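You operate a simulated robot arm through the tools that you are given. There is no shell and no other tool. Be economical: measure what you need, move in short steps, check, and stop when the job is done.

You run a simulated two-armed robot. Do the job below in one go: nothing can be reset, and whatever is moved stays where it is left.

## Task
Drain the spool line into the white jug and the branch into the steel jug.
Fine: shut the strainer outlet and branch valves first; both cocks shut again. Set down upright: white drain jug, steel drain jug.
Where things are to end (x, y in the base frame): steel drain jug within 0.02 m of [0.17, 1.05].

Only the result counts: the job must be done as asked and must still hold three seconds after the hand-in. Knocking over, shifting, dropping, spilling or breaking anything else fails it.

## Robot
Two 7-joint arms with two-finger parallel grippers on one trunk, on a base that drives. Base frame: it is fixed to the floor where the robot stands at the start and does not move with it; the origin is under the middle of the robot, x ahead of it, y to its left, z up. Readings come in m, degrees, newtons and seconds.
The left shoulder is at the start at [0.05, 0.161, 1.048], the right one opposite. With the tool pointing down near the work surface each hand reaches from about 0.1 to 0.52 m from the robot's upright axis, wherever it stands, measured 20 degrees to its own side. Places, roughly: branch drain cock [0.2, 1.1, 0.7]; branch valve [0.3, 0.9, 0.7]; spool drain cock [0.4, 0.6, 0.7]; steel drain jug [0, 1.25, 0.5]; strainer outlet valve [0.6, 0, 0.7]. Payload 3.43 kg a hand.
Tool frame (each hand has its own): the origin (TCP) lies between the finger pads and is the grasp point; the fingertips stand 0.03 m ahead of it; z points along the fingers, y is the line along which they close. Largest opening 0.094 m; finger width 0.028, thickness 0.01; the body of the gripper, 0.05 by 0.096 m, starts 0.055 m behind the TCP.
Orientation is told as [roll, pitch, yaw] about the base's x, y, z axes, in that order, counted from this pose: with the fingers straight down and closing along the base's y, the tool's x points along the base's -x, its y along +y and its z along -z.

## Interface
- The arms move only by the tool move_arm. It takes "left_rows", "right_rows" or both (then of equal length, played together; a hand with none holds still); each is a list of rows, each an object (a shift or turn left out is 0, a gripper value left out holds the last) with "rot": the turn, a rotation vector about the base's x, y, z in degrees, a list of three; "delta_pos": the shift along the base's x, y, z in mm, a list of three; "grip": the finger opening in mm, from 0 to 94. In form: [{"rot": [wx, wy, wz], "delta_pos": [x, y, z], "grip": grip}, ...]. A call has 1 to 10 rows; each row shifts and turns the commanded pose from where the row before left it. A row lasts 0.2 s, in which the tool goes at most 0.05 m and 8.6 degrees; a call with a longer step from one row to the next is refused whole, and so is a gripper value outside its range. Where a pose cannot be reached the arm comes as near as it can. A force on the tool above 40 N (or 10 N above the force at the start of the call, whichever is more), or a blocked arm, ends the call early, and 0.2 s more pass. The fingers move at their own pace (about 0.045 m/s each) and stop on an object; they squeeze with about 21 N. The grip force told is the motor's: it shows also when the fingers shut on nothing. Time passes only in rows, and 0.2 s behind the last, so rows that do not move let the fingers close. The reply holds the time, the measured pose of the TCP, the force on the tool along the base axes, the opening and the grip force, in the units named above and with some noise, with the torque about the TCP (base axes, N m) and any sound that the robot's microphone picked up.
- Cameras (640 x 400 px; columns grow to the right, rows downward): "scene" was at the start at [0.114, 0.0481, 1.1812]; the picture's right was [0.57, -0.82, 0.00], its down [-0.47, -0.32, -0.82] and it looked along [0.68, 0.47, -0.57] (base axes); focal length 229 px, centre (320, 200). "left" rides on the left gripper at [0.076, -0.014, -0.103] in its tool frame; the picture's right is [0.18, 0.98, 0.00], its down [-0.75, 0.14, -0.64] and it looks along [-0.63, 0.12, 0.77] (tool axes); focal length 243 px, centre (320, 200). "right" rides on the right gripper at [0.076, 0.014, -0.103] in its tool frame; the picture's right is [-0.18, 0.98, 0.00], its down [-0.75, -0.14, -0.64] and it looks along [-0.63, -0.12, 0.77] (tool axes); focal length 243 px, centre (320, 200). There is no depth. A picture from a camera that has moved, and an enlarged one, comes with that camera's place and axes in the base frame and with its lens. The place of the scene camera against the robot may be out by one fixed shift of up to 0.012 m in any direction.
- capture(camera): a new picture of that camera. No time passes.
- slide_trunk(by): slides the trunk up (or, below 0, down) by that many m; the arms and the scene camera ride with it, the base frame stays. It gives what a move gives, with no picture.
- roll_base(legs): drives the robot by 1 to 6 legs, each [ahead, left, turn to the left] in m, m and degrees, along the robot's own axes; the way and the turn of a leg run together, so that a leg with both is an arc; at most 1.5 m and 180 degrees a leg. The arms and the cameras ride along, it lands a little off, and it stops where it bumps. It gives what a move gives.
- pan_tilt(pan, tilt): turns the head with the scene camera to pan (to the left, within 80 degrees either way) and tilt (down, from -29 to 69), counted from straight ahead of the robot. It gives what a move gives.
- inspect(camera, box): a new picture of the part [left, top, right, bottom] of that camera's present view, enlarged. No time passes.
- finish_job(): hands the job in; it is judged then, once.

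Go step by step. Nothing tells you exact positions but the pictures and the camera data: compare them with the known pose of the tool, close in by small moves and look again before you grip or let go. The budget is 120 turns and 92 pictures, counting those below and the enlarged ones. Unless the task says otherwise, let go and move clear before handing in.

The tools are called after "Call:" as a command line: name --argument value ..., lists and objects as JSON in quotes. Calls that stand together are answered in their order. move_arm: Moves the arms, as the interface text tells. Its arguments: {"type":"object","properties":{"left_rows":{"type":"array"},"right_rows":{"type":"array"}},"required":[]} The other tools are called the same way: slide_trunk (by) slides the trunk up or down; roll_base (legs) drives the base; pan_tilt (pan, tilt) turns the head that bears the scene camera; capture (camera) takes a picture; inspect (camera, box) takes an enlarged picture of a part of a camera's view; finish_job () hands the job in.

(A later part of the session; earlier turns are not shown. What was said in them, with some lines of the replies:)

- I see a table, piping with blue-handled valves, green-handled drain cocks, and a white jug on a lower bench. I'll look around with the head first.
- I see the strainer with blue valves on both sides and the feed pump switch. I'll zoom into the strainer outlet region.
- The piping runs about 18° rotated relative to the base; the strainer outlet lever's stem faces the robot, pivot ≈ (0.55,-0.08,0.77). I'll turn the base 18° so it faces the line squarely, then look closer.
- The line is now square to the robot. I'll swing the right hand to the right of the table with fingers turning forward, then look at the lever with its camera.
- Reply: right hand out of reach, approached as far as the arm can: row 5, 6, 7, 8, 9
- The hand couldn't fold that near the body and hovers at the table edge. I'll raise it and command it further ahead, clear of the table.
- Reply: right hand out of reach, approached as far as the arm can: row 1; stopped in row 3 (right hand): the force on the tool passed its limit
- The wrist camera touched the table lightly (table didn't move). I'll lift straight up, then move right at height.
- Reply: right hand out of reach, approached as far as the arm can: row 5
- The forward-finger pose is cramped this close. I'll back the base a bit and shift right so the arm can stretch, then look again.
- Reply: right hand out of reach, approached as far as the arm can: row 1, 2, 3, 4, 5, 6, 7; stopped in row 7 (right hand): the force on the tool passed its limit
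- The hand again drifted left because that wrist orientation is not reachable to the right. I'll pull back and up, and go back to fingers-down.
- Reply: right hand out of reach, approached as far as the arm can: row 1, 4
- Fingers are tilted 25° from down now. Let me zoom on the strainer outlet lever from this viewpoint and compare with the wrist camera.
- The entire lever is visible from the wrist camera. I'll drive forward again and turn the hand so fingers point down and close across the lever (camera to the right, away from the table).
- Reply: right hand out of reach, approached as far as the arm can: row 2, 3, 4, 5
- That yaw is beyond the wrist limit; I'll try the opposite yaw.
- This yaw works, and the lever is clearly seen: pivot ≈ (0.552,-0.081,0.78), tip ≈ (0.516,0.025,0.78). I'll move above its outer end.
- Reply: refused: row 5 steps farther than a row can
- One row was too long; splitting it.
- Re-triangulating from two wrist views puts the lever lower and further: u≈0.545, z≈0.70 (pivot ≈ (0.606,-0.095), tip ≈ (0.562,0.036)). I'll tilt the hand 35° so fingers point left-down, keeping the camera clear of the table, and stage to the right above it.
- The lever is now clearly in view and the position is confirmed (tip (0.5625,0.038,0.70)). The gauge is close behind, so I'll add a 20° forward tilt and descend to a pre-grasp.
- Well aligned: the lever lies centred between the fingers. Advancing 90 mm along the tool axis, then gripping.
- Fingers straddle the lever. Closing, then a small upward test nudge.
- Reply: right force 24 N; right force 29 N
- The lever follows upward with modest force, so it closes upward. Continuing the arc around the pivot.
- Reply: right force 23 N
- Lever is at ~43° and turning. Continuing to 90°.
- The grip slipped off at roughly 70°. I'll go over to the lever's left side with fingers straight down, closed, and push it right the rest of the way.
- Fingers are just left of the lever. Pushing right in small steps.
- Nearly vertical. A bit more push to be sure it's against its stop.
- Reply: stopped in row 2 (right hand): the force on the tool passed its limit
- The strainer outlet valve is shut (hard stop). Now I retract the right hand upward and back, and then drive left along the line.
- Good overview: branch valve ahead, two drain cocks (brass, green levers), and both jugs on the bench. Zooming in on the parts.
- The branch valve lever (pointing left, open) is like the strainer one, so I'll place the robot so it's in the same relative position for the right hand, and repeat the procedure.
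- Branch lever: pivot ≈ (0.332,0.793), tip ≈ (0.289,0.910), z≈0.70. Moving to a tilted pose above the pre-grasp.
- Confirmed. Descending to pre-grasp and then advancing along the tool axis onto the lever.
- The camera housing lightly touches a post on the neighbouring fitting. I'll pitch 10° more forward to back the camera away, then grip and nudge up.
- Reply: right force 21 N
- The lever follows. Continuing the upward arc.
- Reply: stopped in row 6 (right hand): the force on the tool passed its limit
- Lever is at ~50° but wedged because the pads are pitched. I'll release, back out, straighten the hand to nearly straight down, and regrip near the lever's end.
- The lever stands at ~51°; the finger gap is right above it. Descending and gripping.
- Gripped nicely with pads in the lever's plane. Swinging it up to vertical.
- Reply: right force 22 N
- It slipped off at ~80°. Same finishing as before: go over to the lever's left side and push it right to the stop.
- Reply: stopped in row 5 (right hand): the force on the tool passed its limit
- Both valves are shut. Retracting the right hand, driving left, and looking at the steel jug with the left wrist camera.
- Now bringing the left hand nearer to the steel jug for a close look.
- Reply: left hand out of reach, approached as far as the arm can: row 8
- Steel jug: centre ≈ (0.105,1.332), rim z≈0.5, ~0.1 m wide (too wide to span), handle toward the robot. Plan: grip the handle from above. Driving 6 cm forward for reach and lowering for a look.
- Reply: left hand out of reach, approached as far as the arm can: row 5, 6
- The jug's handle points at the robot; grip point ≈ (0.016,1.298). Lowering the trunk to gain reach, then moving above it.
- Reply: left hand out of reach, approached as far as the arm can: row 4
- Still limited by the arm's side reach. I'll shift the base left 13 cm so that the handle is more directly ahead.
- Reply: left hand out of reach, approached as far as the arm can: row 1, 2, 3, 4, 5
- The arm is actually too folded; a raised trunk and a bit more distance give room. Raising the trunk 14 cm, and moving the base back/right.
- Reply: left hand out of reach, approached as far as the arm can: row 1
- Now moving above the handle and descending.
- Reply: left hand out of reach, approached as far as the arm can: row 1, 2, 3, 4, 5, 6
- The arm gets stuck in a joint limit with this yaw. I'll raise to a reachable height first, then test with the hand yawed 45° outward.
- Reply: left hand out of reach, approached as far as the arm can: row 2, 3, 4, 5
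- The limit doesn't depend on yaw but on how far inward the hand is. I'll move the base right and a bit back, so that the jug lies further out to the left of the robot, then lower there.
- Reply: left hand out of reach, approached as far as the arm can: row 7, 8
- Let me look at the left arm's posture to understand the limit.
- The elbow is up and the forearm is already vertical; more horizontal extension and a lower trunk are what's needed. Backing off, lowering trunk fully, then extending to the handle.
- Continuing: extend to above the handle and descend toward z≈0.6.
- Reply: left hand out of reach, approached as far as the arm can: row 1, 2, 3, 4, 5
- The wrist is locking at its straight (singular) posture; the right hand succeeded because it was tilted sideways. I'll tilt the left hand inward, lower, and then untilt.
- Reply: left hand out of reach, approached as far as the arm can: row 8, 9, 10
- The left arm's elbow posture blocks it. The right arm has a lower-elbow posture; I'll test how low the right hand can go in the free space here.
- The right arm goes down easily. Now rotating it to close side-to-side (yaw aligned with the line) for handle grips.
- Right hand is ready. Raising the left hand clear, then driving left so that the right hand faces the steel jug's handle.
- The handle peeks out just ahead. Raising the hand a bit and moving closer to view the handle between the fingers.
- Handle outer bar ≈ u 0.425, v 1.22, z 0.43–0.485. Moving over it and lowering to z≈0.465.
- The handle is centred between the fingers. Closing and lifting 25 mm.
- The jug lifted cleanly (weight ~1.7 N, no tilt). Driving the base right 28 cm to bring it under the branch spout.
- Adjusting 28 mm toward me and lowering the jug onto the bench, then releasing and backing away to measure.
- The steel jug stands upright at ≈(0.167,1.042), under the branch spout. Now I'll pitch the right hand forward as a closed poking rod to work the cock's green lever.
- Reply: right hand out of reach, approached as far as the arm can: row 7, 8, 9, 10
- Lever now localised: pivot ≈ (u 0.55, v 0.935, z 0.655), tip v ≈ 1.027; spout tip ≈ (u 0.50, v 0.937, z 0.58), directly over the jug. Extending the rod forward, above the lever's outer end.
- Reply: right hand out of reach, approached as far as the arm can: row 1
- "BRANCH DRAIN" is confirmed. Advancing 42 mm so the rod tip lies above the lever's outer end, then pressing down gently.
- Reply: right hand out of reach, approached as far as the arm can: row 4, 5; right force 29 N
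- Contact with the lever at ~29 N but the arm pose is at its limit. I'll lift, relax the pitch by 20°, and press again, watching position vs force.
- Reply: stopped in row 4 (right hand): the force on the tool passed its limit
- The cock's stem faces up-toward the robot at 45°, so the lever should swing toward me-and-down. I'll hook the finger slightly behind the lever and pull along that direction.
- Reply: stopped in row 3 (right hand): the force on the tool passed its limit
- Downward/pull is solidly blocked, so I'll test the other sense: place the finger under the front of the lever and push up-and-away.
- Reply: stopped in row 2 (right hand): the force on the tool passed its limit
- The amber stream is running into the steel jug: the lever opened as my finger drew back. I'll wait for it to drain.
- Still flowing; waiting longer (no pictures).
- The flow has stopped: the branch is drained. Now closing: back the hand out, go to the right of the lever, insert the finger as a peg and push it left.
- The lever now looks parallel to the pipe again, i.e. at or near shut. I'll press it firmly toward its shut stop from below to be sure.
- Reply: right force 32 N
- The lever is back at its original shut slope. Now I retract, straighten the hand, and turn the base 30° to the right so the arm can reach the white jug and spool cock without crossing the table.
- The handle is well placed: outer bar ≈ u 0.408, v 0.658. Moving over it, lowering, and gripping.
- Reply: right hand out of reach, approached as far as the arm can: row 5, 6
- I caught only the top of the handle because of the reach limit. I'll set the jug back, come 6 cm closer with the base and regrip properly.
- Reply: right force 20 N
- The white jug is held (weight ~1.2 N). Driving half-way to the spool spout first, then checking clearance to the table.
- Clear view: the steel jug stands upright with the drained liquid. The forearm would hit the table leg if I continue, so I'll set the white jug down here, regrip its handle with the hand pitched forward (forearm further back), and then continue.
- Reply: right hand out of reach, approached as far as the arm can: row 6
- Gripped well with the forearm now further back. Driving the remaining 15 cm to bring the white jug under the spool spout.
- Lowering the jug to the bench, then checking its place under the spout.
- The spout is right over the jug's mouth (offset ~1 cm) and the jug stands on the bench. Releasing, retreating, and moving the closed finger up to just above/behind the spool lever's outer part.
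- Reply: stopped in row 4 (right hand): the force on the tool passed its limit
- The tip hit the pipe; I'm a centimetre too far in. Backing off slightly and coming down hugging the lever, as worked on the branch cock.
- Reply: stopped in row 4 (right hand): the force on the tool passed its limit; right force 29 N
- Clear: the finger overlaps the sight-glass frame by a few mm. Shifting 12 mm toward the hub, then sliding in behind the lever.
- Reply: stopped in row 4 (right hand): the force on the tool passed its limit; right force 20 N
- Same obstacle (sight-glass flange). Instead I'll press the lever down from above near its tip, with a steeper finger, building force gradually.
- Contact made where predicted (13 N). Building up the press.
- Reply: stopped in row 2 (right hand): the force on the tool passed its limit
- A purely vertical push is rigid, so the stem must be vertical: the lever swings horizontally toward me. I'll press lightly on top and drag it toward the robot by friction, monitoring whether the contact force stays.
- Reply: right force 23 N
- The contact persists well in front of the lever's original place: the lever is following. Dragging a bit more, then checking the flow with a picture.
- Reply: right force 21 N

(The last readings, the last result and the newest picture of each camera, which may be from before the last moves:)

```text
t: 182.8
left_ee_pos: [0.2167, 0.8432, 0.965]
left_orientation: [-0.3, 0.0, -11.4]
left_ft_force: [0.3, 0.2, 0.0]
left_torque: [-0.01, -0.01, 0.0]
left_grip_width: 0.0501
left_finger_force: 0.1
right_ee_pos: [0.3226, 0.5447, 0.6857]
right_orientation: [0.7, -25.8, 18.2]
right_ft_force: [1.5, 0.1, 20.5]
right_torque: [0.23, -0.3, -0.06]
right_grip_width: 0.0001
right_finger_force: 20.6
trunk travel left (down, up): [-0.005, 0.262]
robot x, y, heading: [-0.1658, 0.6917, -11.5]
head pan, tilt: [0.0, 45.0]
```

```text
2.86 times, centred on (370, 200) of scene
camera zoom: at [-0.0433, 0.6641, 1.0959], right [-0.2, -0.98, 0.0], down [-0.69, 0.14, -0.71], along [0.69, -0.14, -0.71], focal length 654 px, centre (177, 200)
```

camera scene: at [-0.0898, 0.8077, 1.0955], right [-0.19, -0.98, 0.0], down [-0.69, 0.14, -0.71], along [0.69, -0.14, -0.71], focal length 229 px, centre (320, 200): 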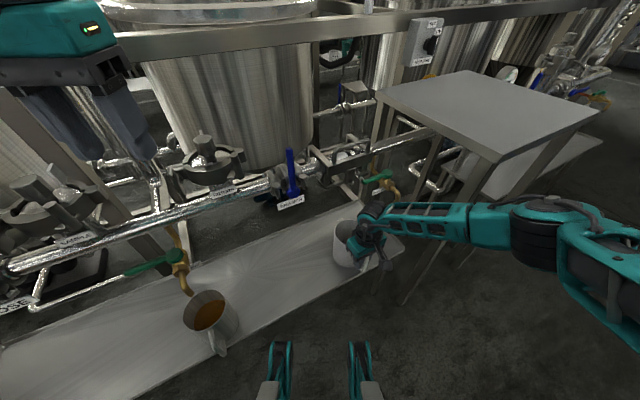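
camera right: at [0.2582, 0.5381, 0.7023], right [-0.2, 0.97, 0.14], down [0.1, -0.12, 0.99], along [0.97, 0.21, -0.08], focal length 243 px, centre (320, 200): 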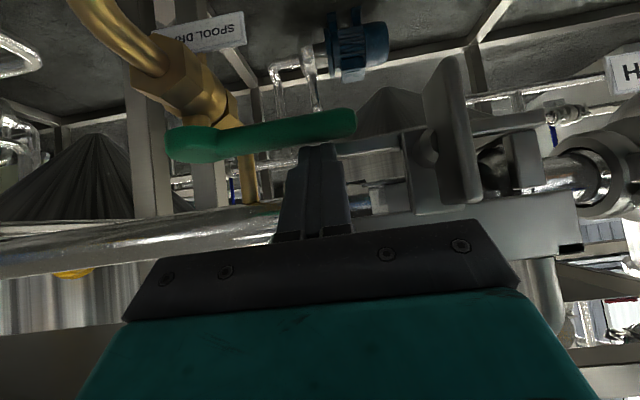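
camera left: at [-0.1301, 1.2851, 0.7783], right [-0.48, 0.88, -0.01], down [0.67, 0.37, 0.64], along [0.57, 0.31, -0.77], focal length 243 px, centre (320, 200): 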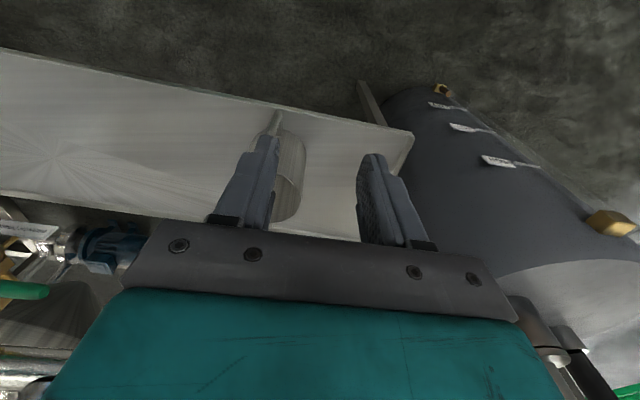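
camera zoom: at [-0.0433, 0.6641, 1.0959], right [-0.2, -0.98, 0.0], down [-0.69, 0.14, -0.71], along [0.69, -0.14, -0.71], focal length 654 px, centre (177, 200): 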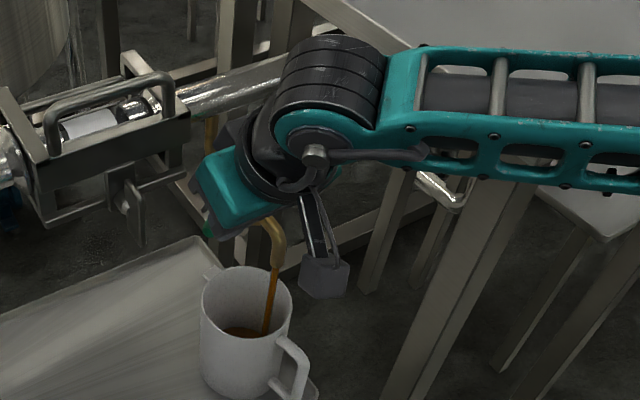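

Liquid is running into the white jug. Waiting for it to drain.

Call:
move_arm --right_rows '[{}, {}, {}, {}, {}, {}, {}, {}, {}, {}]'

Call:
move_arm --right_rows '[{}, {}, {}, {}, {}, {}, {}, {}, {}, {}]'

Call:
move_arm --right_rows '[{}, {}, {}, {}, {}, {}, {}, {}, {}, {}]'

Call:
move_arm --right_rows '[{}, {}, {}, {}, {}, {}, {}, {}, {}, {}]'

Call:
move_arm --right_rows '[{}, {}, {}, {}, {}, {}, {}, {}, {}, {}]'

Call:
move_arm --right_rows '[{}, {}, {}, {}, {}, {}, {}, {}, {}, {}]'

Call:
move_arm --right_rows '[{}, {}, {}, {}, {}, {}, {}, {}, {}, {}]'

Call:
move_arm --right_rows '[{}, {}, {}, {}, {}, {}, {}, {}, {}, {}]'

Call:
move_arm --right_rows '[{}, {}, {}, {}, {}, {}, {}, {}, {}, {}]'

Call:
move_arm --right_rows '[{}, {}, {}, {}, {}, {}, {}, {}, {}, {}]'

Call:
move_arm --right_rows '[{}, {}, {}, {}, {}, {}, {}, {}, {}, {}]'

Call:
move_arm --right_rows '[{}, {}, {}, {}, {}, {}, {}, {}, {}, {}]'

```text
t: 185.0
left_ee_pos: [0.2152, 0.8424, 0.9648]
left_orientation: [-0.4, -0.3, -11.3]
left_ft_force: [-0.4, 0.3, 0.3]
left_torque: [-0.01, -0.02, -0.01]
left_grip_width: 0.05
left_finger_force: 0.1
right_ee_pos: [0.3225, 0.5434, 0.6833]
right_orientation: [0.6, -25.7, 18.2]
right_ft_force: [-6.5, 4.2, 21.6]
right_torque: [0.39, -0.16, 0.14]
right_grip_width: 0.0
right_finger_force: 20.9
trunk travel left (down, up): [-0.005, 0.262]
robot x, y, heading: [-0.1618, 0.6913, -11.4]
head pan, tilt: [0.0, 45.0]
```

```text
t: 187.2
left_ee_pos: [0.2158, 0.844, 0.9651]
left_orientation: [-0.3, -0.1, -11.3]
left_ft_force: [0.1, 1.0, 0.0]
left_torque: [0.0, 0.03, -0.02]
left_grip_width: 0.0501
left_finger_force: 0.0
right_ee_pos: [0.3232, 0.5423, 0.6841]
right_orientation: [0.7, -25.8, 18.2]
right_ft_force: [-4.1, 2.2, 17.5]
right_torque: [0.33, -0.22, 0.09]
right_grip_width: 0.0
right_finger_force: 21.0
trunk travel left (down, up): [-0.005, 0.262]
robot x, y, heading: [-0.1612, 0.6909, -11.3]
head pan, tilt: [0.0, 45.0]
```

```text
t: 189.4
left_ee_pos: [0.2171, 0.8437, 0.9666]
left_orientation: [-0.3, -0.1, -11.3]
left_ft_force: [0.4, -0.4, 1.0]
left_torque: [0.01, 0.01, -0.04]
left_grip_width: 0.0499
left_finger_force: 0.1
right_ee_pos: [0.3229, 0.5431, 0.6824]
right_orientation: [0.8, -25.7, 18.1]
right_ft_force: [-2.6, 1.3, 13.5]
right_torque: [0.27, -0.21, 0.02]
right_grip_width: 0.0
right_finger_force: 21.2
trunk travel left (down, up): [-0.005, 0.262]
robot x, y, heading: [-0.1634, 0.6909, -11.4]
head pan, tilt: [0.0, 45.0]
```

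```text
t: 191.6
left_ee_pos: [0.2166, 0.8425, 0.9644]
left_orientation: [-0.3, -0.1, -11.3]
left_ft_force: [-0.4, 0.2, -0.2]
left_torque: [-0.01, 0.02, 0.02]
left_grip_width: 0.0503
left_finger_force: 0.1
right_ee_pos: [0.3222, 0.5438, 0.6829]
right_orientation: [0.6, -25.6, 18.2]
right_ft_force: [-1.4, 0.6, 7.5]
right_torque: [0.13, -0.1, 0.05]
right_grip_width: 0.0
right_finger_force: 21.0
trunk travel left (down, up): [-0.005, 0.262]
robot x, y, heading: [-0.1644, 0.6874, -11.3]
head pan, tilt: [0.0, 45.0]
```

```text
t: 193.8
left_ee_pos: [0.2165, 0.8435, 0.9645]
left_orientation: [-0.3, -0.1, -11.4]
left_ft_force: [0.0, 0.6, 0.2]
left_torque: [0.04, -0.01, 0.01]
left_grip_width: 0.0501
left_finger_force: 0.0
right_ee_pos: [0.3231, 0.5438, 0.6821]
right_orientation: [0.7, -25.6, 18.3]
right_ft_force: [0.2, -0.7, 2.2]
right_torque: [-0.01, 0.0, 0.02]
right_grip_width: 0.0002
right_finger_force: 21.9
trunk travel left (down, up): [-0.005, 0.262]
robot x, y, heading: [-0.1625, 0.6898, -11.3]
head pan, tilt: [0.0, 45.0]
```

```text
t: 196.0
left_ee_pos: [0.2172, 0.8425, 0.9649]
left_orientation: [-0.2, -0.1, -11.3]
left_ft_force: [-0.8, -0.3, 0.6]
left_torque: [-0.01, 0.0, 0.01]
left_grip_width: 0.05
left_finger_force: 0.0
right_ee_pos: [0.3233, 0.5435, 0.6833]
right_orientation: [0.7, -25.6, 18.2]
right_ft_force: [-0.5, 0.5, 0.6]
right_torque: [0.04, 0.02, -0.03]
right_grip_width: 0.0
right_finger_force: 20.9
trunk travel left (down, up): [-0.005, 0.262]
robot x, y, heading: [-0.1571, 0.6895, -11.3]
head pan, tilt: [0.0, 45.0]
```

```text
t: 198.2
left_ee_pos: [0.2174, 0.8423, 0.9649]
left_orientation: [-0.3, 0.0, -11.3]
left_ft_force: [0.9, 0.7, 0.0]
left_torque: [-0.02, 0.04, 0.01]
left_grip_width: 0.0499
left_finger_force: 0.1
right_ee_pos: [0.3233, 0.5431, 0.6827]
right_orientation: [0.7, -25.7, 18.1]
right_ft_force: [-0.4, -0.5, -0.4]
right_torque: [0.05, -0.04, 0.01]
right_grip_width: 0.0002
right_finger_force: 21.2
trunk travel left (down, up): [-0.005, 0.262]
robot x, y, heading: [-0.1619, 0.6909, -11.3]
head pan, tilt: [0.0, 45.0]
```

```text
t: 200.4
left_ee_pos: [0.2167, 0.8423, 0.9653]
left_orientation: [-0.2, 0.0, -11.4]
left_ft_force: [-0.6, 0.3, -0.3]
left_torque: [-0.03, 0.04, -0.02]
left_grip_width: 0.0499
left_finger_force: 0.1
right_ee_pos: [0.3231, 0.544, 0.6834]
right_orientation: [0.7, -25.6, 18.1]
right_ft_force: [-0.1, 0.0, 0.8]
right_torque: [0.01, 0.02, 0.02]
right_grip_width: 0.0001
right_finger_force: 20.7
trunk travel left (down, up): [-0.005, 0.262]
robot x, y, heading: [-0.1628, 0.6893, -11.3]
head pan, tilt: [0.0, 45.0]
```

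```text
t: 202.6
left_ee_pos: [0.2177, 0.8434, 0.9656]
left_orientation: [-0.3, 0.0, -11.4]
left_ft_force: [-0.8, 0.2, 0.2]
left_torque: [0.0, -0.03, 0.01]
left_grip_width: 0.0503
left_finger_force: 0.0
right_ee_pos: [0.3234, 0.5446, 0.6832]
right_orientation: [0.7, -25.6, 18.2]
right_ft_force: [0.0, 0.4, -0.1]
right_torque: [0.02, -0.02, -0.01]
right_grip_width: 0.0002
right_finger_force: 20.9
trunk travel left (down, up): [-0.005, 0.262]
robot x, y, heading: [-0.162, 0.6927, -11.5]
head pan, tilt: [0.0, 45.0]
```

```text
t: 204.8
left_ee_pos: [0.2176, 0.8442, 0.9642]
left_orientation: [-0.4, 0.0, -11.3]
left_ft_force: [0.4, 1.0, 0.9]
left_torque: [-0.03, 0.02, -0.01]
left_grip_width: 0.0498
left_finger_force: 0.0
right_ee_pos: [0.3233, 0.5434, 0.6828]
right_orientation: [0.7, -25.7, 18.3]
right_ft_force: [0.0, -0.5, -0.4]
right_torque: [0.02, 0.03, 0.0]
right_grip_width: 0.0
right_finger_force: 20.8
trunk travel left (down, up): [-0.005, 0.262]
robot x, y, heading: [-0.1622, 0.6914, -11.4]
head pan, tilt: [0.0, 45.0]
```

```text
t: 207.0
left_ee_pos: [0.2168, 0.843, 0.9643]
left_orientation: [-0.2, 0.0, -11.3]
left_ft_force: [0.9, -0.3, 0.1]
left_torque: [0.01, 0.01, 0.01]
left_grip_width: 0.05
left_finger_force: 0.0
right_ee_pos: [0.3234, 0.5433, 0.6835]
right_orientation: [0.6, -25.7, 18.2]
right_ft_force: [-0.4, 0.8, 0.1]
right_torque: [-0.01, 0.0, -0.02]
right_grip_width: 0.0004
right_finger_force: 20.6
trunk travel left (down, up): [-0.005, 0.262]
robot x, y, heading: [-0.1595, 0.6862, -11.5]
head pan, tilt: [0.0, 45.0]
```

```text
t: 209.2
left_ee_pos: [0.2164, 0.8437, 0.9645]
left_orientation: [-0.3, 0.1, -11.4]
left_ft_force: [0.6, -0.2, -0.7]
left_torque: [-0.02, -0.04, 0.0]
left_grip_width: 0.0498
left_finger_force: 0.0
right_ee_pos: [0.3231, 0.5405, 0.6823]
right_orientation: [0.7, -25.6, 18.2]
right_ft_force: [0.2, 0.2, -0.4]
right_torque: [0.03, 0.0, -0.02]
right_grip_width: 0.0
right_finger_force: 21.5
trunk travel left (down, up): [-0.005, 0.262]
robot x, y, heading: [-0.1566, 0.6882, -11.4]
head pan, tilt: [0.0, 45.0]
```

The contact relaxed as the lever settled; ~27 s of draining have passed. Now I move the finger in front of the lever and push it back (away from the robot) to shut, reading the force.

Call:
move_arm --right_rows '[{"delta_pos": [0, 0, 20]}, {"delta_pos": [-34, -18.6, 0]}, {"delta_pos": [0, 0, -28]}, {"delta_pos": [11.4, 3.8, 0]}, {"delta_pos": [11.4, 3.8, 0]}]'

Call:
move_arm --right_rows '[{"delta_pos": [9.5, 3.2, 0]}, {"delta_pos": [9.5, 3.2, 0]}]'

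```text
t: 210.4
left_ee_pos: [0.2173, 0.8429, 0.964]
left_orientation: [-0.3, 0.0, -11.3]
left_ft_force: [-0.6, -0.1, -0.1]
left_torque: [0.0, 0.01, -0.01]
left_grip_width: 0.05
left_finger_force: 0.1
right_ee_pos: [0.3134, 0.5315, 0.6742]
right_orientation: [0.7, -25.7, 18.2]
right_ft_force: [-0.2, 0.5, 0.9]
right_torque: [0.0, 0.02, 0.01]
right_grip_width: 0.0001
right_finger_force: 20.4
trunk travel left (down, up): [-0.005, 0.262]
robot x, y, heading: [-0.1607, 0.6875, -11.2]
head pan, tilt: [0.0, 45.0]
```

```text
t: 211.0
left_ee_pos: [0.2175, 0.8438, 0.9656]
left_orientation: [-0.2, 0.0, -11.3]
left_ft_force: [0.0, -0.8, -0.7]
left_torque: [0.01, -0.02, 0.05]
left_grip_width: 0.0499
left_finger_force: 0.1
right_ee_pos: [0.3317, 0.5382, 0.6735]
right_orientation: [0.7, -25.6, 18.2]
right_ft_force: [-0.4, -0.5, -1.0]
right_torque: [-0.01, 0.04, 0.03]
right_grip_width: 0.0
right_finger_force: 21.4
trunk travel left (down, up): [-0.005, 0.262]
robot x, y, heading: [-0.1605, 0.6888, -11.4]
head pan, tilt: [0.0, 45.0]
```

Call:
move_arm --right_rows '[{"delta_pos": [6.6, 2.2, 0]}, {"delta_pos": [6.6, 2.2, 0]}, {"delta_pos": [6.6, 2.2, 0]}, {"delta_pos": [4.7, 1.6, 0]}, {}]'

```text
t: 212.2
left_ee_pos: [0.2168, 0.8432, 0.9646]
left_orientation: [-0.3, 0.0, -11.2]
left_ft_force: [-0.4, -0.6, -1.0]
left_torque: [0.0, -0.01, -0.04]
left_grip_width: 0.05
left_finger_force: 0.0
right_ee_pos: [0.3564, 0.5466, 0.674]
right_orientation: [0.7, -25.7, 18.2]
right_ft_force: [-0.7, -0.9, -0.5]
right_torque: [-0.01, 0.03, 0.01]
right_grip_width: 0.0
right_finger_force: 20.6
trunk travel left (down, up): [-0.005, 0.262]
robot x, y, heading: [-0.1627, 0.6878, -11.4]
head pan, tilt: [0.0, 45.0]
```

The lever isn't at that spot, so it must have swung further open. I'll withdraw the hand and use my last picture on the scene view to see the lever, the stream and the jug.

Call:
move_arm --right_rows '[{"delta_pos": [0, 0, 40]}, {"delta_pos": [-38, -12.6, 0]}, {"delta_pos": [-38, -12.6, 0]}, {"delta_pos": [-38, -12.6, 0]}, {"delta_pos": [-38, -12.6, 0]}, {"delta_pos": [-30, -10, -30]}, {"delta_pos": [0, 0, -20]}]'

Call:
inspect --camera "scene" --box '[290, 130, 450, 270]'

```text
t: 213.8
left_ee_pos: [0.2174, 0.8441, 0.9658]
left_orientation: [-0.3, -0.1, -11.4]
left_ft_force: [0.8, 1.5, -0.5]
left_torque: [-0.02, 0.01, 0.0]
left_grip_width: 0.0501
left_finger_force: 0.0
right_ee_pos: [0.1728, 0.4899, 0.663]
right_orientation: [0.7, -25.7, 18.1]
right_ft_force: [-1.1, 0.0, 1.0]
right_torque: [0.0, -0.02, -0.01]
right_grip_width: 0.0003
right_finger_force: 21.2
trunk travel left (down, up): [-0.005, 0.262]
robot x, y, heading: [-0.1616, 0.6877, -11.6]
head pan, tilt: [0.0, 45.0]
```

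```text
2.86 times, centred on (370, 200) of scene
camera zoom: at [-0.042, 0.6637, 1.0956], right [-0.2, -0.98, 0.0], down [-0.69, 0.14, -0.71], along [0.69, -0.14, -0.71], focal length 654 px, centre (177, 200)
```

zoom: 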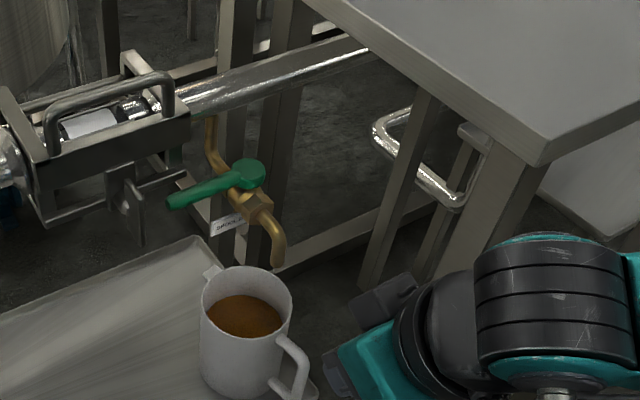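

The stream has stopped, the white jug is half full, and the lever sits at its shut angle. To be sure that the spool line is really empty I'll reopen it once more the same way for a while, then shut it with a force check.

Call:
move_arm --right_rows '[{"delta_pos": [0, 0, 45]}, {"delta_pos": [38.8, 16.3, 8]}, {"delta_pos": [38.8, 16.3, 0]}, {"delta_pos": [38.8, 16.3, 0]}, {"delta_pos": [38.8, 16.3, 0]}, {"delta_pos": [38.8, 16.3, 0]}, {"delta_pos": [0, 0, -10]}, {"delta_pos": [0, 0, -10]}, {"delta_pos": [0, 0, -6]}, {"delta_pos": [0, 0, -4]}]'

```text
t: 216.0
left_ee_pos: [0.2162, 0.8437, 0.9654]
left_orientation: [-0.2, 0.0, -11.4]
left_ft_force: [-0.6, 0.2, -0.4]
left_torque: [-0.03, 0.01, 0.01]
left_grip_width: 0.0498
left_finger_force: 0.1
right_ee_pos: [0.368, 0.5691, 0.6878]
right_orientation: [0.7, -25.6, 18.2]
right_ft_force: [0.3, -1.2, 0.3]
right_torque: [-0.02, 0.01, -0.03]
right_grip_width: 0.0
right_finger_force: 21.0
trunk travel left (down, up): [-0.005, 0.262]
robot x, y, heading: [-0.1616, 0.6891, -11.3]
head pan, tilt: [0.0, 45.0]
```

Call:
move_arm --right_rows '[{"delta_pos": [0, 0, -3]}, {"delta_pos": [0, 0, -3]}, {"delta_pos": [0, 0, -3]}, {}]'

```text
t: 216.9
left_ee_pos: [0.2146, 0.8439, 0.9653]
left_orientation: [-0.4, -0.2, -11.3]
left_ft_force: [0.8, 1.1, 0.2]
left_torque: [0.01, -0.02, -0.01]
left_grip_width: 0.0499
left_finger_force: 0.1
right_ee_pos: [0.3693, 0.5692, 0.6879]
right_orientation: [1.0, -26.6, 18.0]
right_ft_force: [-15.6, -3.5, 15.3]
right_torque: [-0.03, 0.24, -0.1]
right_grip_width: 0.0003
right_finger_force: 20.7
trunk travel left (down, up): [-0.005, 0.262]
robot x, y, heading: [-0.1666, 0.6902, -11.7]
head pan, tilt: [0.0, 45.0]
stopped in row 4 (right hand): the force on the tool passed its limit (the readings are from after the stop); the commanded pose is now the measured one
```

Call:
move_arm --right_rows '[{"delta_pos": [0, 0, -2]}, {"delta_pos": [-6, -2, 0]}, {"delta_pos": [-6, -2, 0]}, {"delta_pos": [-6, -2, 0]}]'

```text
t: 217.9
left_ee_pos: [0.2172, 0.8428, 0.9651]
left_orientation: [-0.3, 0.0, -11.3]
left_ft_force: [-0.9, -0.1, 0.6]
left_torque: [0.01, 0.0, -0.01]
left_grip_width: 0.0503
left_finger_force: 0.1
right_ee_pos: [0.3501, 0.5626, 0.683]
right_orientation: [0.9, -26.2, 18.0]
right_ft_force: [0.2, 0.1, 6.9]
right_torque: [0.08, -0.15, 0.02]
right_grip_width: 0.0
right_finger_force: 21.7
trunk travel left (down, up): [-0.005, 0.262]
robot x, y, heading: [-0.1611, 0.6925, -11.5]
head pan, tilt: [0.0, 45.0]
```

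Call:
move_arm --right_rows '[{"delta_pos": [0, 0, -4]}, {"delta_pos": [-5, -3, 0]}, {"delta_pos": [-5, -3, 0]}, {"delta_pos": [-5, -3, 0]}]'

```text
t: 218.9
left_ee_pos: [0.217, 0.8434, 0.9652]
left_orientation: [-0.2, -0.1, -11.3]
left_ft_force: [0.2, -0.1, -0.6]
left_torque: [0.03, -0.02, -0.03]
left_grip_width: 0.0499
left_finger_force: 0.1
right_ee_pos: [0.3369, 0.5547, 0.6801]
right_orientation: [0.8, -26.5, 17.9]
right_ft_force: [1.6, -1.6, 16.0]
right_torque: [0.25, -0.35, -0.04]
right_grip_width: 0.0002
right_finger_force: 21.1
trunk travel left (down, up): [-0.005, 0.262]
robot x, y, heading: [-0.1607, 0.6888, -11.3]
head pan, tilt: [0.0, 45.0]
```

The lever follows again. Dragging slightly more and holding ~15 s.

Call:
move_arm --right_rows '[{"delta_pos": [-4.5, -4, -1]}, {"delta_pos": [-4, -5, 0]}, {"delta_pos": [-4, -5, 0]}]'

Call:
move_arm --right_rows '[{}, {}, {}, {}, {}, {}, {}, {}, {}, {}]'

Call:
move_arm --right_rows '[{}, {}, {}, {}, {}, {}, {}, {}, {}, {}]'

Call:
move_arm --right_rows '[{}, {}, {}, {}, {}, {}, {}, {}, {}, {}]'

Call:
move_arm --right_rows '[{}, {}, {}, {}, {}, {}, {}, {}, {}, {}]'

Call:
move_arm --right_rows '[{}, {}, {}, {}, {}, {}, {}, {}, {}, {}]'

Call:
move_arm --right_rows '[{}, {}, {}, {}, {}, {}, {}, {}, {}, {}]'

```text
t: 219.7
left_ee_pos: [0.2182, 0.8428, 0.9654]
left_orientation: [-0.3, 0.0, -11.3]
left_ft_force: [0.1, -0.2, 0.2]
left_torque: [-0.02, -0.03, 0.0]
left_grip_width: 0.0501
left_finger_force: 0.1
right_ee_pos: [0.3245, 0.5409, 0.6747]
right_orientation: [1.0, -26.1, 18.1]
right_ft_force: [0.4, -0.2, 1.1]
right_torque: [-0.02, -0.01, 0.0]
right_grip_width: 0.0001
right_finger_force: 21.3
trunk travel left (down, up): [-0.005, 0.262]
robot x, y, heading: [-0.1611, 0.6896, -11.3]
head pan, tilt: [0.0, 45.0]
```

```text
t: 221.9
left_ee_pos: [0.2168, 0.8436, 0.9649]
left_orientation: [-0.2, 0.0, -11.3]
left_ft_force: [0.0, -0.5, 0.4]
left_torque: [0.02, 0.04, 0.0]
left_grip_width: 0.0499
left_finger_force: 0.0
right_ee_pos: [0.3256, 0.5403, 0.6773]
right_orientation: [0.9, -26.3, 18.0]
right_ft_force: [0.1, 0.1, 0.7]
right_torque: [0.04, -0.01, 0.02]
right_grip_width: 0.0
right_finger_force: 21.2
trunk travel left (down, up): [-0.005, 0.262]
robot x, y, heading: [-0.1579, 0.691, -11.4]
head pan, tilt: [0.0, 45.0]
```

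```text
t: 224.1
left_ee_pos: [0.2174, 0.8448, 0.964]
left_orientation: [-0.3, 0.0, -11.3]
left_ft_force: [-0.3, 1.3, 0.0]
left_torque: [0.02, 0.0, -0.01]
left_grip_width: 0.05
left_finger_force: 0.1
right_ee_pos: [0.3252, 0.5404, 0.6773]
right_orientation: [0.9, -26.3, 18.1]
right_ft_force: [-0.3, -0.4, -0.5]
right_torque: [0.01, 0.0, -0.02]
right_grip_width: 0.0
right_finger_force: 21.1
trunk travel left (down, up): [-0.005, 0.262]
robot x, y, heading: [-0.1666, 0.6872, -11.8]
head pan, tilt: [0.0, 45.0]
```

```text
t: 226.3
left_ee_pos: [0.2168, 0.8428, 0.966]
left_orientation: [-0.3, 0.0, -11.3]
left_ft_force: [-0.5, -0.3, 0.0]
left_torque: [-0.01, -0.01, -0.02]
left_grip_width: 0.0501
left_finger_force: 0.0
right_ee_pos: [0.3247, 0.5392, 0.6773]
right_orientation: [0.9, -26.4, 18.1]
right_ft_force: [-0.1, -0.2, -0.5]
right_torque: [0.0, -0.02, -0.01]
right_grip_width: 0.0001
right_finger_force: 21.0
trunk travel left (down, up): [-0.005, 0.262]
robot x, y, heading: [-0.1649, 0.6919, -11.4]
head pan, tilt: [0.0, 45.0]
```

```text
t: 228.5
left_ee_pos: [0.2175, 0.8423, 0.965]
left_orientation: [-0.3, 0.1, -11.2]
left_ft_force: [-0.4, 0.7, 0.2]
left_torque: [-0.01, 0.03, 0.02]
left_grip_width: 0.0499
left_finger_force: 0.0
right_ee_pos: [0.3249, 0.5401, 0.6782]
right_orientation: [0.8, -26.3, 18.1]
right_ft_force: [0.4, 0.4, 1.1]
right_torque: [-0.01, -0.01, -0.01]
right_grip_width: 0.0003
right_finger_force: 20.6
trunk travel left (down, up): [-0.005, 0.262]
robot x, y, heading: [-0.1607, 0.6892, -11.5]
head pan, tilt: [0.0, 45.0]
```

```text
t: 230.7
left_ee_pos: [0.2161, 0.8433, 0.9657]
left_orientation: [-0.3, 0.1, -11.3]
left_ft_force: [-0.7, -0.8, -0.4]
left_torque: [0.01, -0.02, 0.01]
left_grip_width: 0.0501
left_finger_force: 0.1
right_ee_pos: [0.3248, 0.5397, 0.6778]
right_orientation: [0.8, -26.3, 18.1]
right_ft_force: [0.1, 1.6, 0.1]
right_torque: [0.01, -0.01, -0.01]
right_grip_width: 0.0001
right_finger_force: 21.6
trunk travel left (down, up): [-0.005, 0.262]
robot x, y, heading: [-0.1628, 0.6874, -11.3]
head pan, tilt: [0.0, 45.0]
```

```text
t: 232.9
left_ee_pos: [0.2174, 0.8437, 0.9643]
left_orientation: [-0.4, -0.1, -11.3]
left_ft_force: [0.0, -0.6, 0.3]
left_torque: [-0.03, -0.02, 0.01]
left_grip_width: 0.0502
left_finger_force: 0.0
right_ee_pos: [0.3251, 0.5403, 0.6776]
right_orientation: [0.9, -26.4, 18.1]
right_ft_force: [-0.8, -0.1, -0.6]
right_torque: [0.02, 0.0, -0.03]
right_grip_width: 0.0002
right_finger_force: 21.2
trunk travel left (down, up): [-0.005, 0.262]
robot x, y, heading: [-0.1618, 0.6895, -11.8]
head pan, tilt: [0.0, 45.0]
```

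Contact released again. Now repeating the closing push from the front, continuing until I feel the stop.

Call:
move_arm --right_rows '[{"delta_pos": [0, 0, 24]}, {"delta_pos": [-34, -18.6, 0]}, {"delta_pos": [0, 0, -28]}, {"delta_pos": [9.5, 3.2, 0]}, {"delta_pos": [9.5, 3.2, 0]}]'

Call:
move_arm --right_rows '[{"delta_pos": [7.6, 2.5, 0]}, {"delta_pos": [7.6, 2.5, 0]}]'

Call:
move_arm --right_rows '[{"delta_pos": [7.6, 2.5, 0]}, {"delta_pos": [7.6, 2.5, 0]}]'

Call:
move_arm --right_rows '[{"delta_pos": [7.6, 2.5, 0]}, {"delta_pos": [7.6, 2.5, 0]}]'

```text
t: 234.1
left_ee_pos: [0.2173, 0.8432, 0.9651]
left_orientation: [-0.2, -0.1, -11.3]
left_ft_force: [-0.1, -0.1, -0.6]
left_torque: [0.05, -0.01, 0.01]
left_grip_width: 0.05
left_finger_force: 0.0
right_ee_pos: [0.3106, 0.5284, 0.6733]
right_orientation: [0.9, -26.3, 18.1]
right_ft_force: [0.5, -0.5, 0.0]
right_torque: [-0.02, -0.01, 0.04]
right_grip_width: 0.0
right_finger_force: 20.9
trunk travel left (down, up): [-0.005, 0.262]
robot x, y, heading: [-0.1597, 0.6936, -11.3]
head pan, tilt: [0.0, 45.0]
```

```text
t: 234.7
left_ee_pos: [0.2167, 0.8436, 0.965]
left_orientation: [-0.4, 0.0, -11.4]
left_ft_force: [0.3, -0.1, -0.3]
left_torque: [-0.02, 0.0, -0.02]
left_grip_width: 0.0498
left_finger_force: 0.1
right_ee_pos: [0.326, 0.5331, 0.6747]
right_orientation: [0.9, -26.3, 18.1]
right_ft_force: [0.9, -0.4, 0.9]
right_torque: [0.03, 0.05, 0.01]
right_grip_width: 0.0001
right_finger_force: 21.4
trunk travel left (down, up): [-0.005, 0.262]
robot x, y, heading: [-0.1639, 0.6935, -11.7]
head pan, tilt: [0.0, 45.0]
```

```text
t: 235.3
left_ee_pos: [0.2166, 0.8429, 0.9655]
left_orientation: [-0.4, 0.0, -11.2]
left_ft_force: [-0.2, 0.8, 0.8]
left_torque: [0.03, 0.0, -0.01]
left_grip_width: 0.05
left_finger_force: 0.1
right_ee_pos: [0.3423, 0.5377, 0.6729]
right_orientation: [0.9, -26.4, 18.1]
right_ft_force: [-0.9, -0.2, 0.6]
right_torque: [0.02, 0.03, 0.03]
right_grip_width: 0.0
right_finger_force: 21.1
trunk travel left (down, up): [-0.005, 0.262]
robot x, y, heading: [-0.1633, 0.6902, -11.2]
head pan, tilt: [0.0, 45.0]
```

```text
t: 235.9
left_ee_pos: [0.2172, 0.8428, 0.9655]
left_orientation: [-0.3, 0.0, -11.3]
left_ft_force: [0.7, -0.5, 0.1]
left_torque: [-0.02, -0.01, 0.02]
left_grip_width: 0.05
left_finger_force: 0.0
right_ee_pos: [0.3572, 0.5446, 0.6748]
right_orientation: [1.0, -26.4, 18.0]
right_ft_force: [-0.3, -0.3, -0.1]
right_torque: [0.0, -0.03, -0.03]
right_grip_width: 0.0
right_finger_force: 21.5
trunk travel left (down, up): [-0.005, 0.262]
robot x, y, heading: [-0.1613, 0.6918, -11.5]
head pan, tilt: [0.0, 45.0]
```

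Call:
move_arm --right_rows '[{"delta_pos": [3.8, 1.3, -1]}, {"delta_pos": [3.8, 1.3, 0]}, {}]'

Call:
move_arm --right_rows '[{"delta_pos": [3.8, 1.3, 0]}, {"delta_pos": [3.8, 1.3, 0]}, {}]'

```text
t: 236.7
left_ee_pos: [0.2165, 0.8429, 0.9659]
left_orientation: [-0.3, -0.1, -11.3]
left_ft_force: [-0.3, 0.4, -0.8]
left_torque: [0.0, -0.02, 0.01]
left_grip_width: 0.0501
left_finger_force: 0.0
right_ee_pos: [0.3597, 0.5447, 0.67]
right_orientation: [0.8, -25.8, 18.1]
right_ft_force: [-29.0, -7.0, -6.2]
right_torque: [-0.27, 0.66, -0.01]
right_grip_width: 0.0
right_finger_force: 21.2
trunk travel left (down, up): [-0.005, 0.262]
robot x, y, heading: [-0.1647, 0.6857, -11.4]
head pan, tilt: [0.0, 45.0]
```

```text
t: 237.1
left_ee_pos: [0.2171, 0.8427, 0.9648]
left_orientation: [-0.3, 0.0, -11.4]
left_ft_force: [0.1, 0.1, -0.7]
left_torque: [-0.01, 0.01, -0.02]
left_grip_width: 0.0501
left_finger_force: 0.0
right_ee_pos: [0.3616, 0.545, 0.6667]
right_orientation: [0.7, -25.1, 18.0]
right_ft_force: [-3.6, -0.3, -2.9]
right_torque: [-0.01, 0.13, 0.0]
right_grip_width: 0.0
right_finger_force: 20.8
trunk travel left (down, up): [-0.005, 0.262]
robot x, y, heading: [-0.1633, 0.6881, -11.6]
head pan, tilt: [0.0, 45.0]
stopped in row 1 (right hand): the force on the tool passed its limit (the readings are from after the stop); the commanded pose is now the measured one
```

The lever is hard against its shut stop. Backing the hand straight away and clear.

Call:
move_arm --right_rows '[{"delta_pos": [-14, -4.7, 0]}, {"delta_pos": [-28, -9.5, 15]}, {"delta_pos": [-38, -12.6, 20]}, {"delta_pos": [-38, -12.6, 0]}, {"delta_pos": [-38, -12.6, 0]}, {"delta_pos": [-38, -12.6, 0]}, {}]'

```text
t: 238.7
left_ee_pos: [0.2141, 0.8424, 0.9651]
left_orientation: [-0.3, 0.0, -11.3]
left_ft_force: [-0.9, 0.1, 0.6]
left_torque: [0.01, 0.01, -0.01]
left_grip_width: 0.0499
left_finger_force: 0.2
right_ee_pos: [0.166, 0.4796, 0.7029]
right_orientation: [0.8, -25.3, 17.9]
right_ft_force: [0.1, -0.2, 0.6]
right_torque: [0.0, 0.01, -0.01]
right_grip_width: 0.0001
right_finger_force: 21.5
trunk travel left (down, up): [-0.005, 0.262]
robot x, y, heading: [-0.1623, 0.6894, -11.5]
head pan, tilt: [0.0, 45.0]
```

Both valves and both cocks are shut, both jugs stand upright with the drained liquid, and the hands are clear. Handing in.

Call:
finish_job

```text
The job is handed in.
```

I drained the spool line into the white jug and the branch into the steel jug, then handed the job in. Both jugs are upright on the bench.

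- **Valves and cocks:** I shut the strainer outlet and branch valves to their stops before draining, and shut both drain cocks again afterwards. I checked the branch cock from a picture. The spool cock's final closing I could only confirm by feeling it hit its stop, because my pictures had run out.
- **Draining:** The branch stream stopped on its own while the cock was still open. The spool stream had also stopped when I last looked, but the cock was back at its shut angle by then. I reopened it for about 15 seconds to be safe and could not watch for flow, so I can't say for certain the spool line is empty.
- **Steel jug position:** I estimate it at [0.167, 1.042], about 8 mm from the target, which is within the 0.02 m allowed.
- **Table contact:** Early on, the right hand touched the table lightly two or three times. The table looked unmoved in the pictures afterwards.
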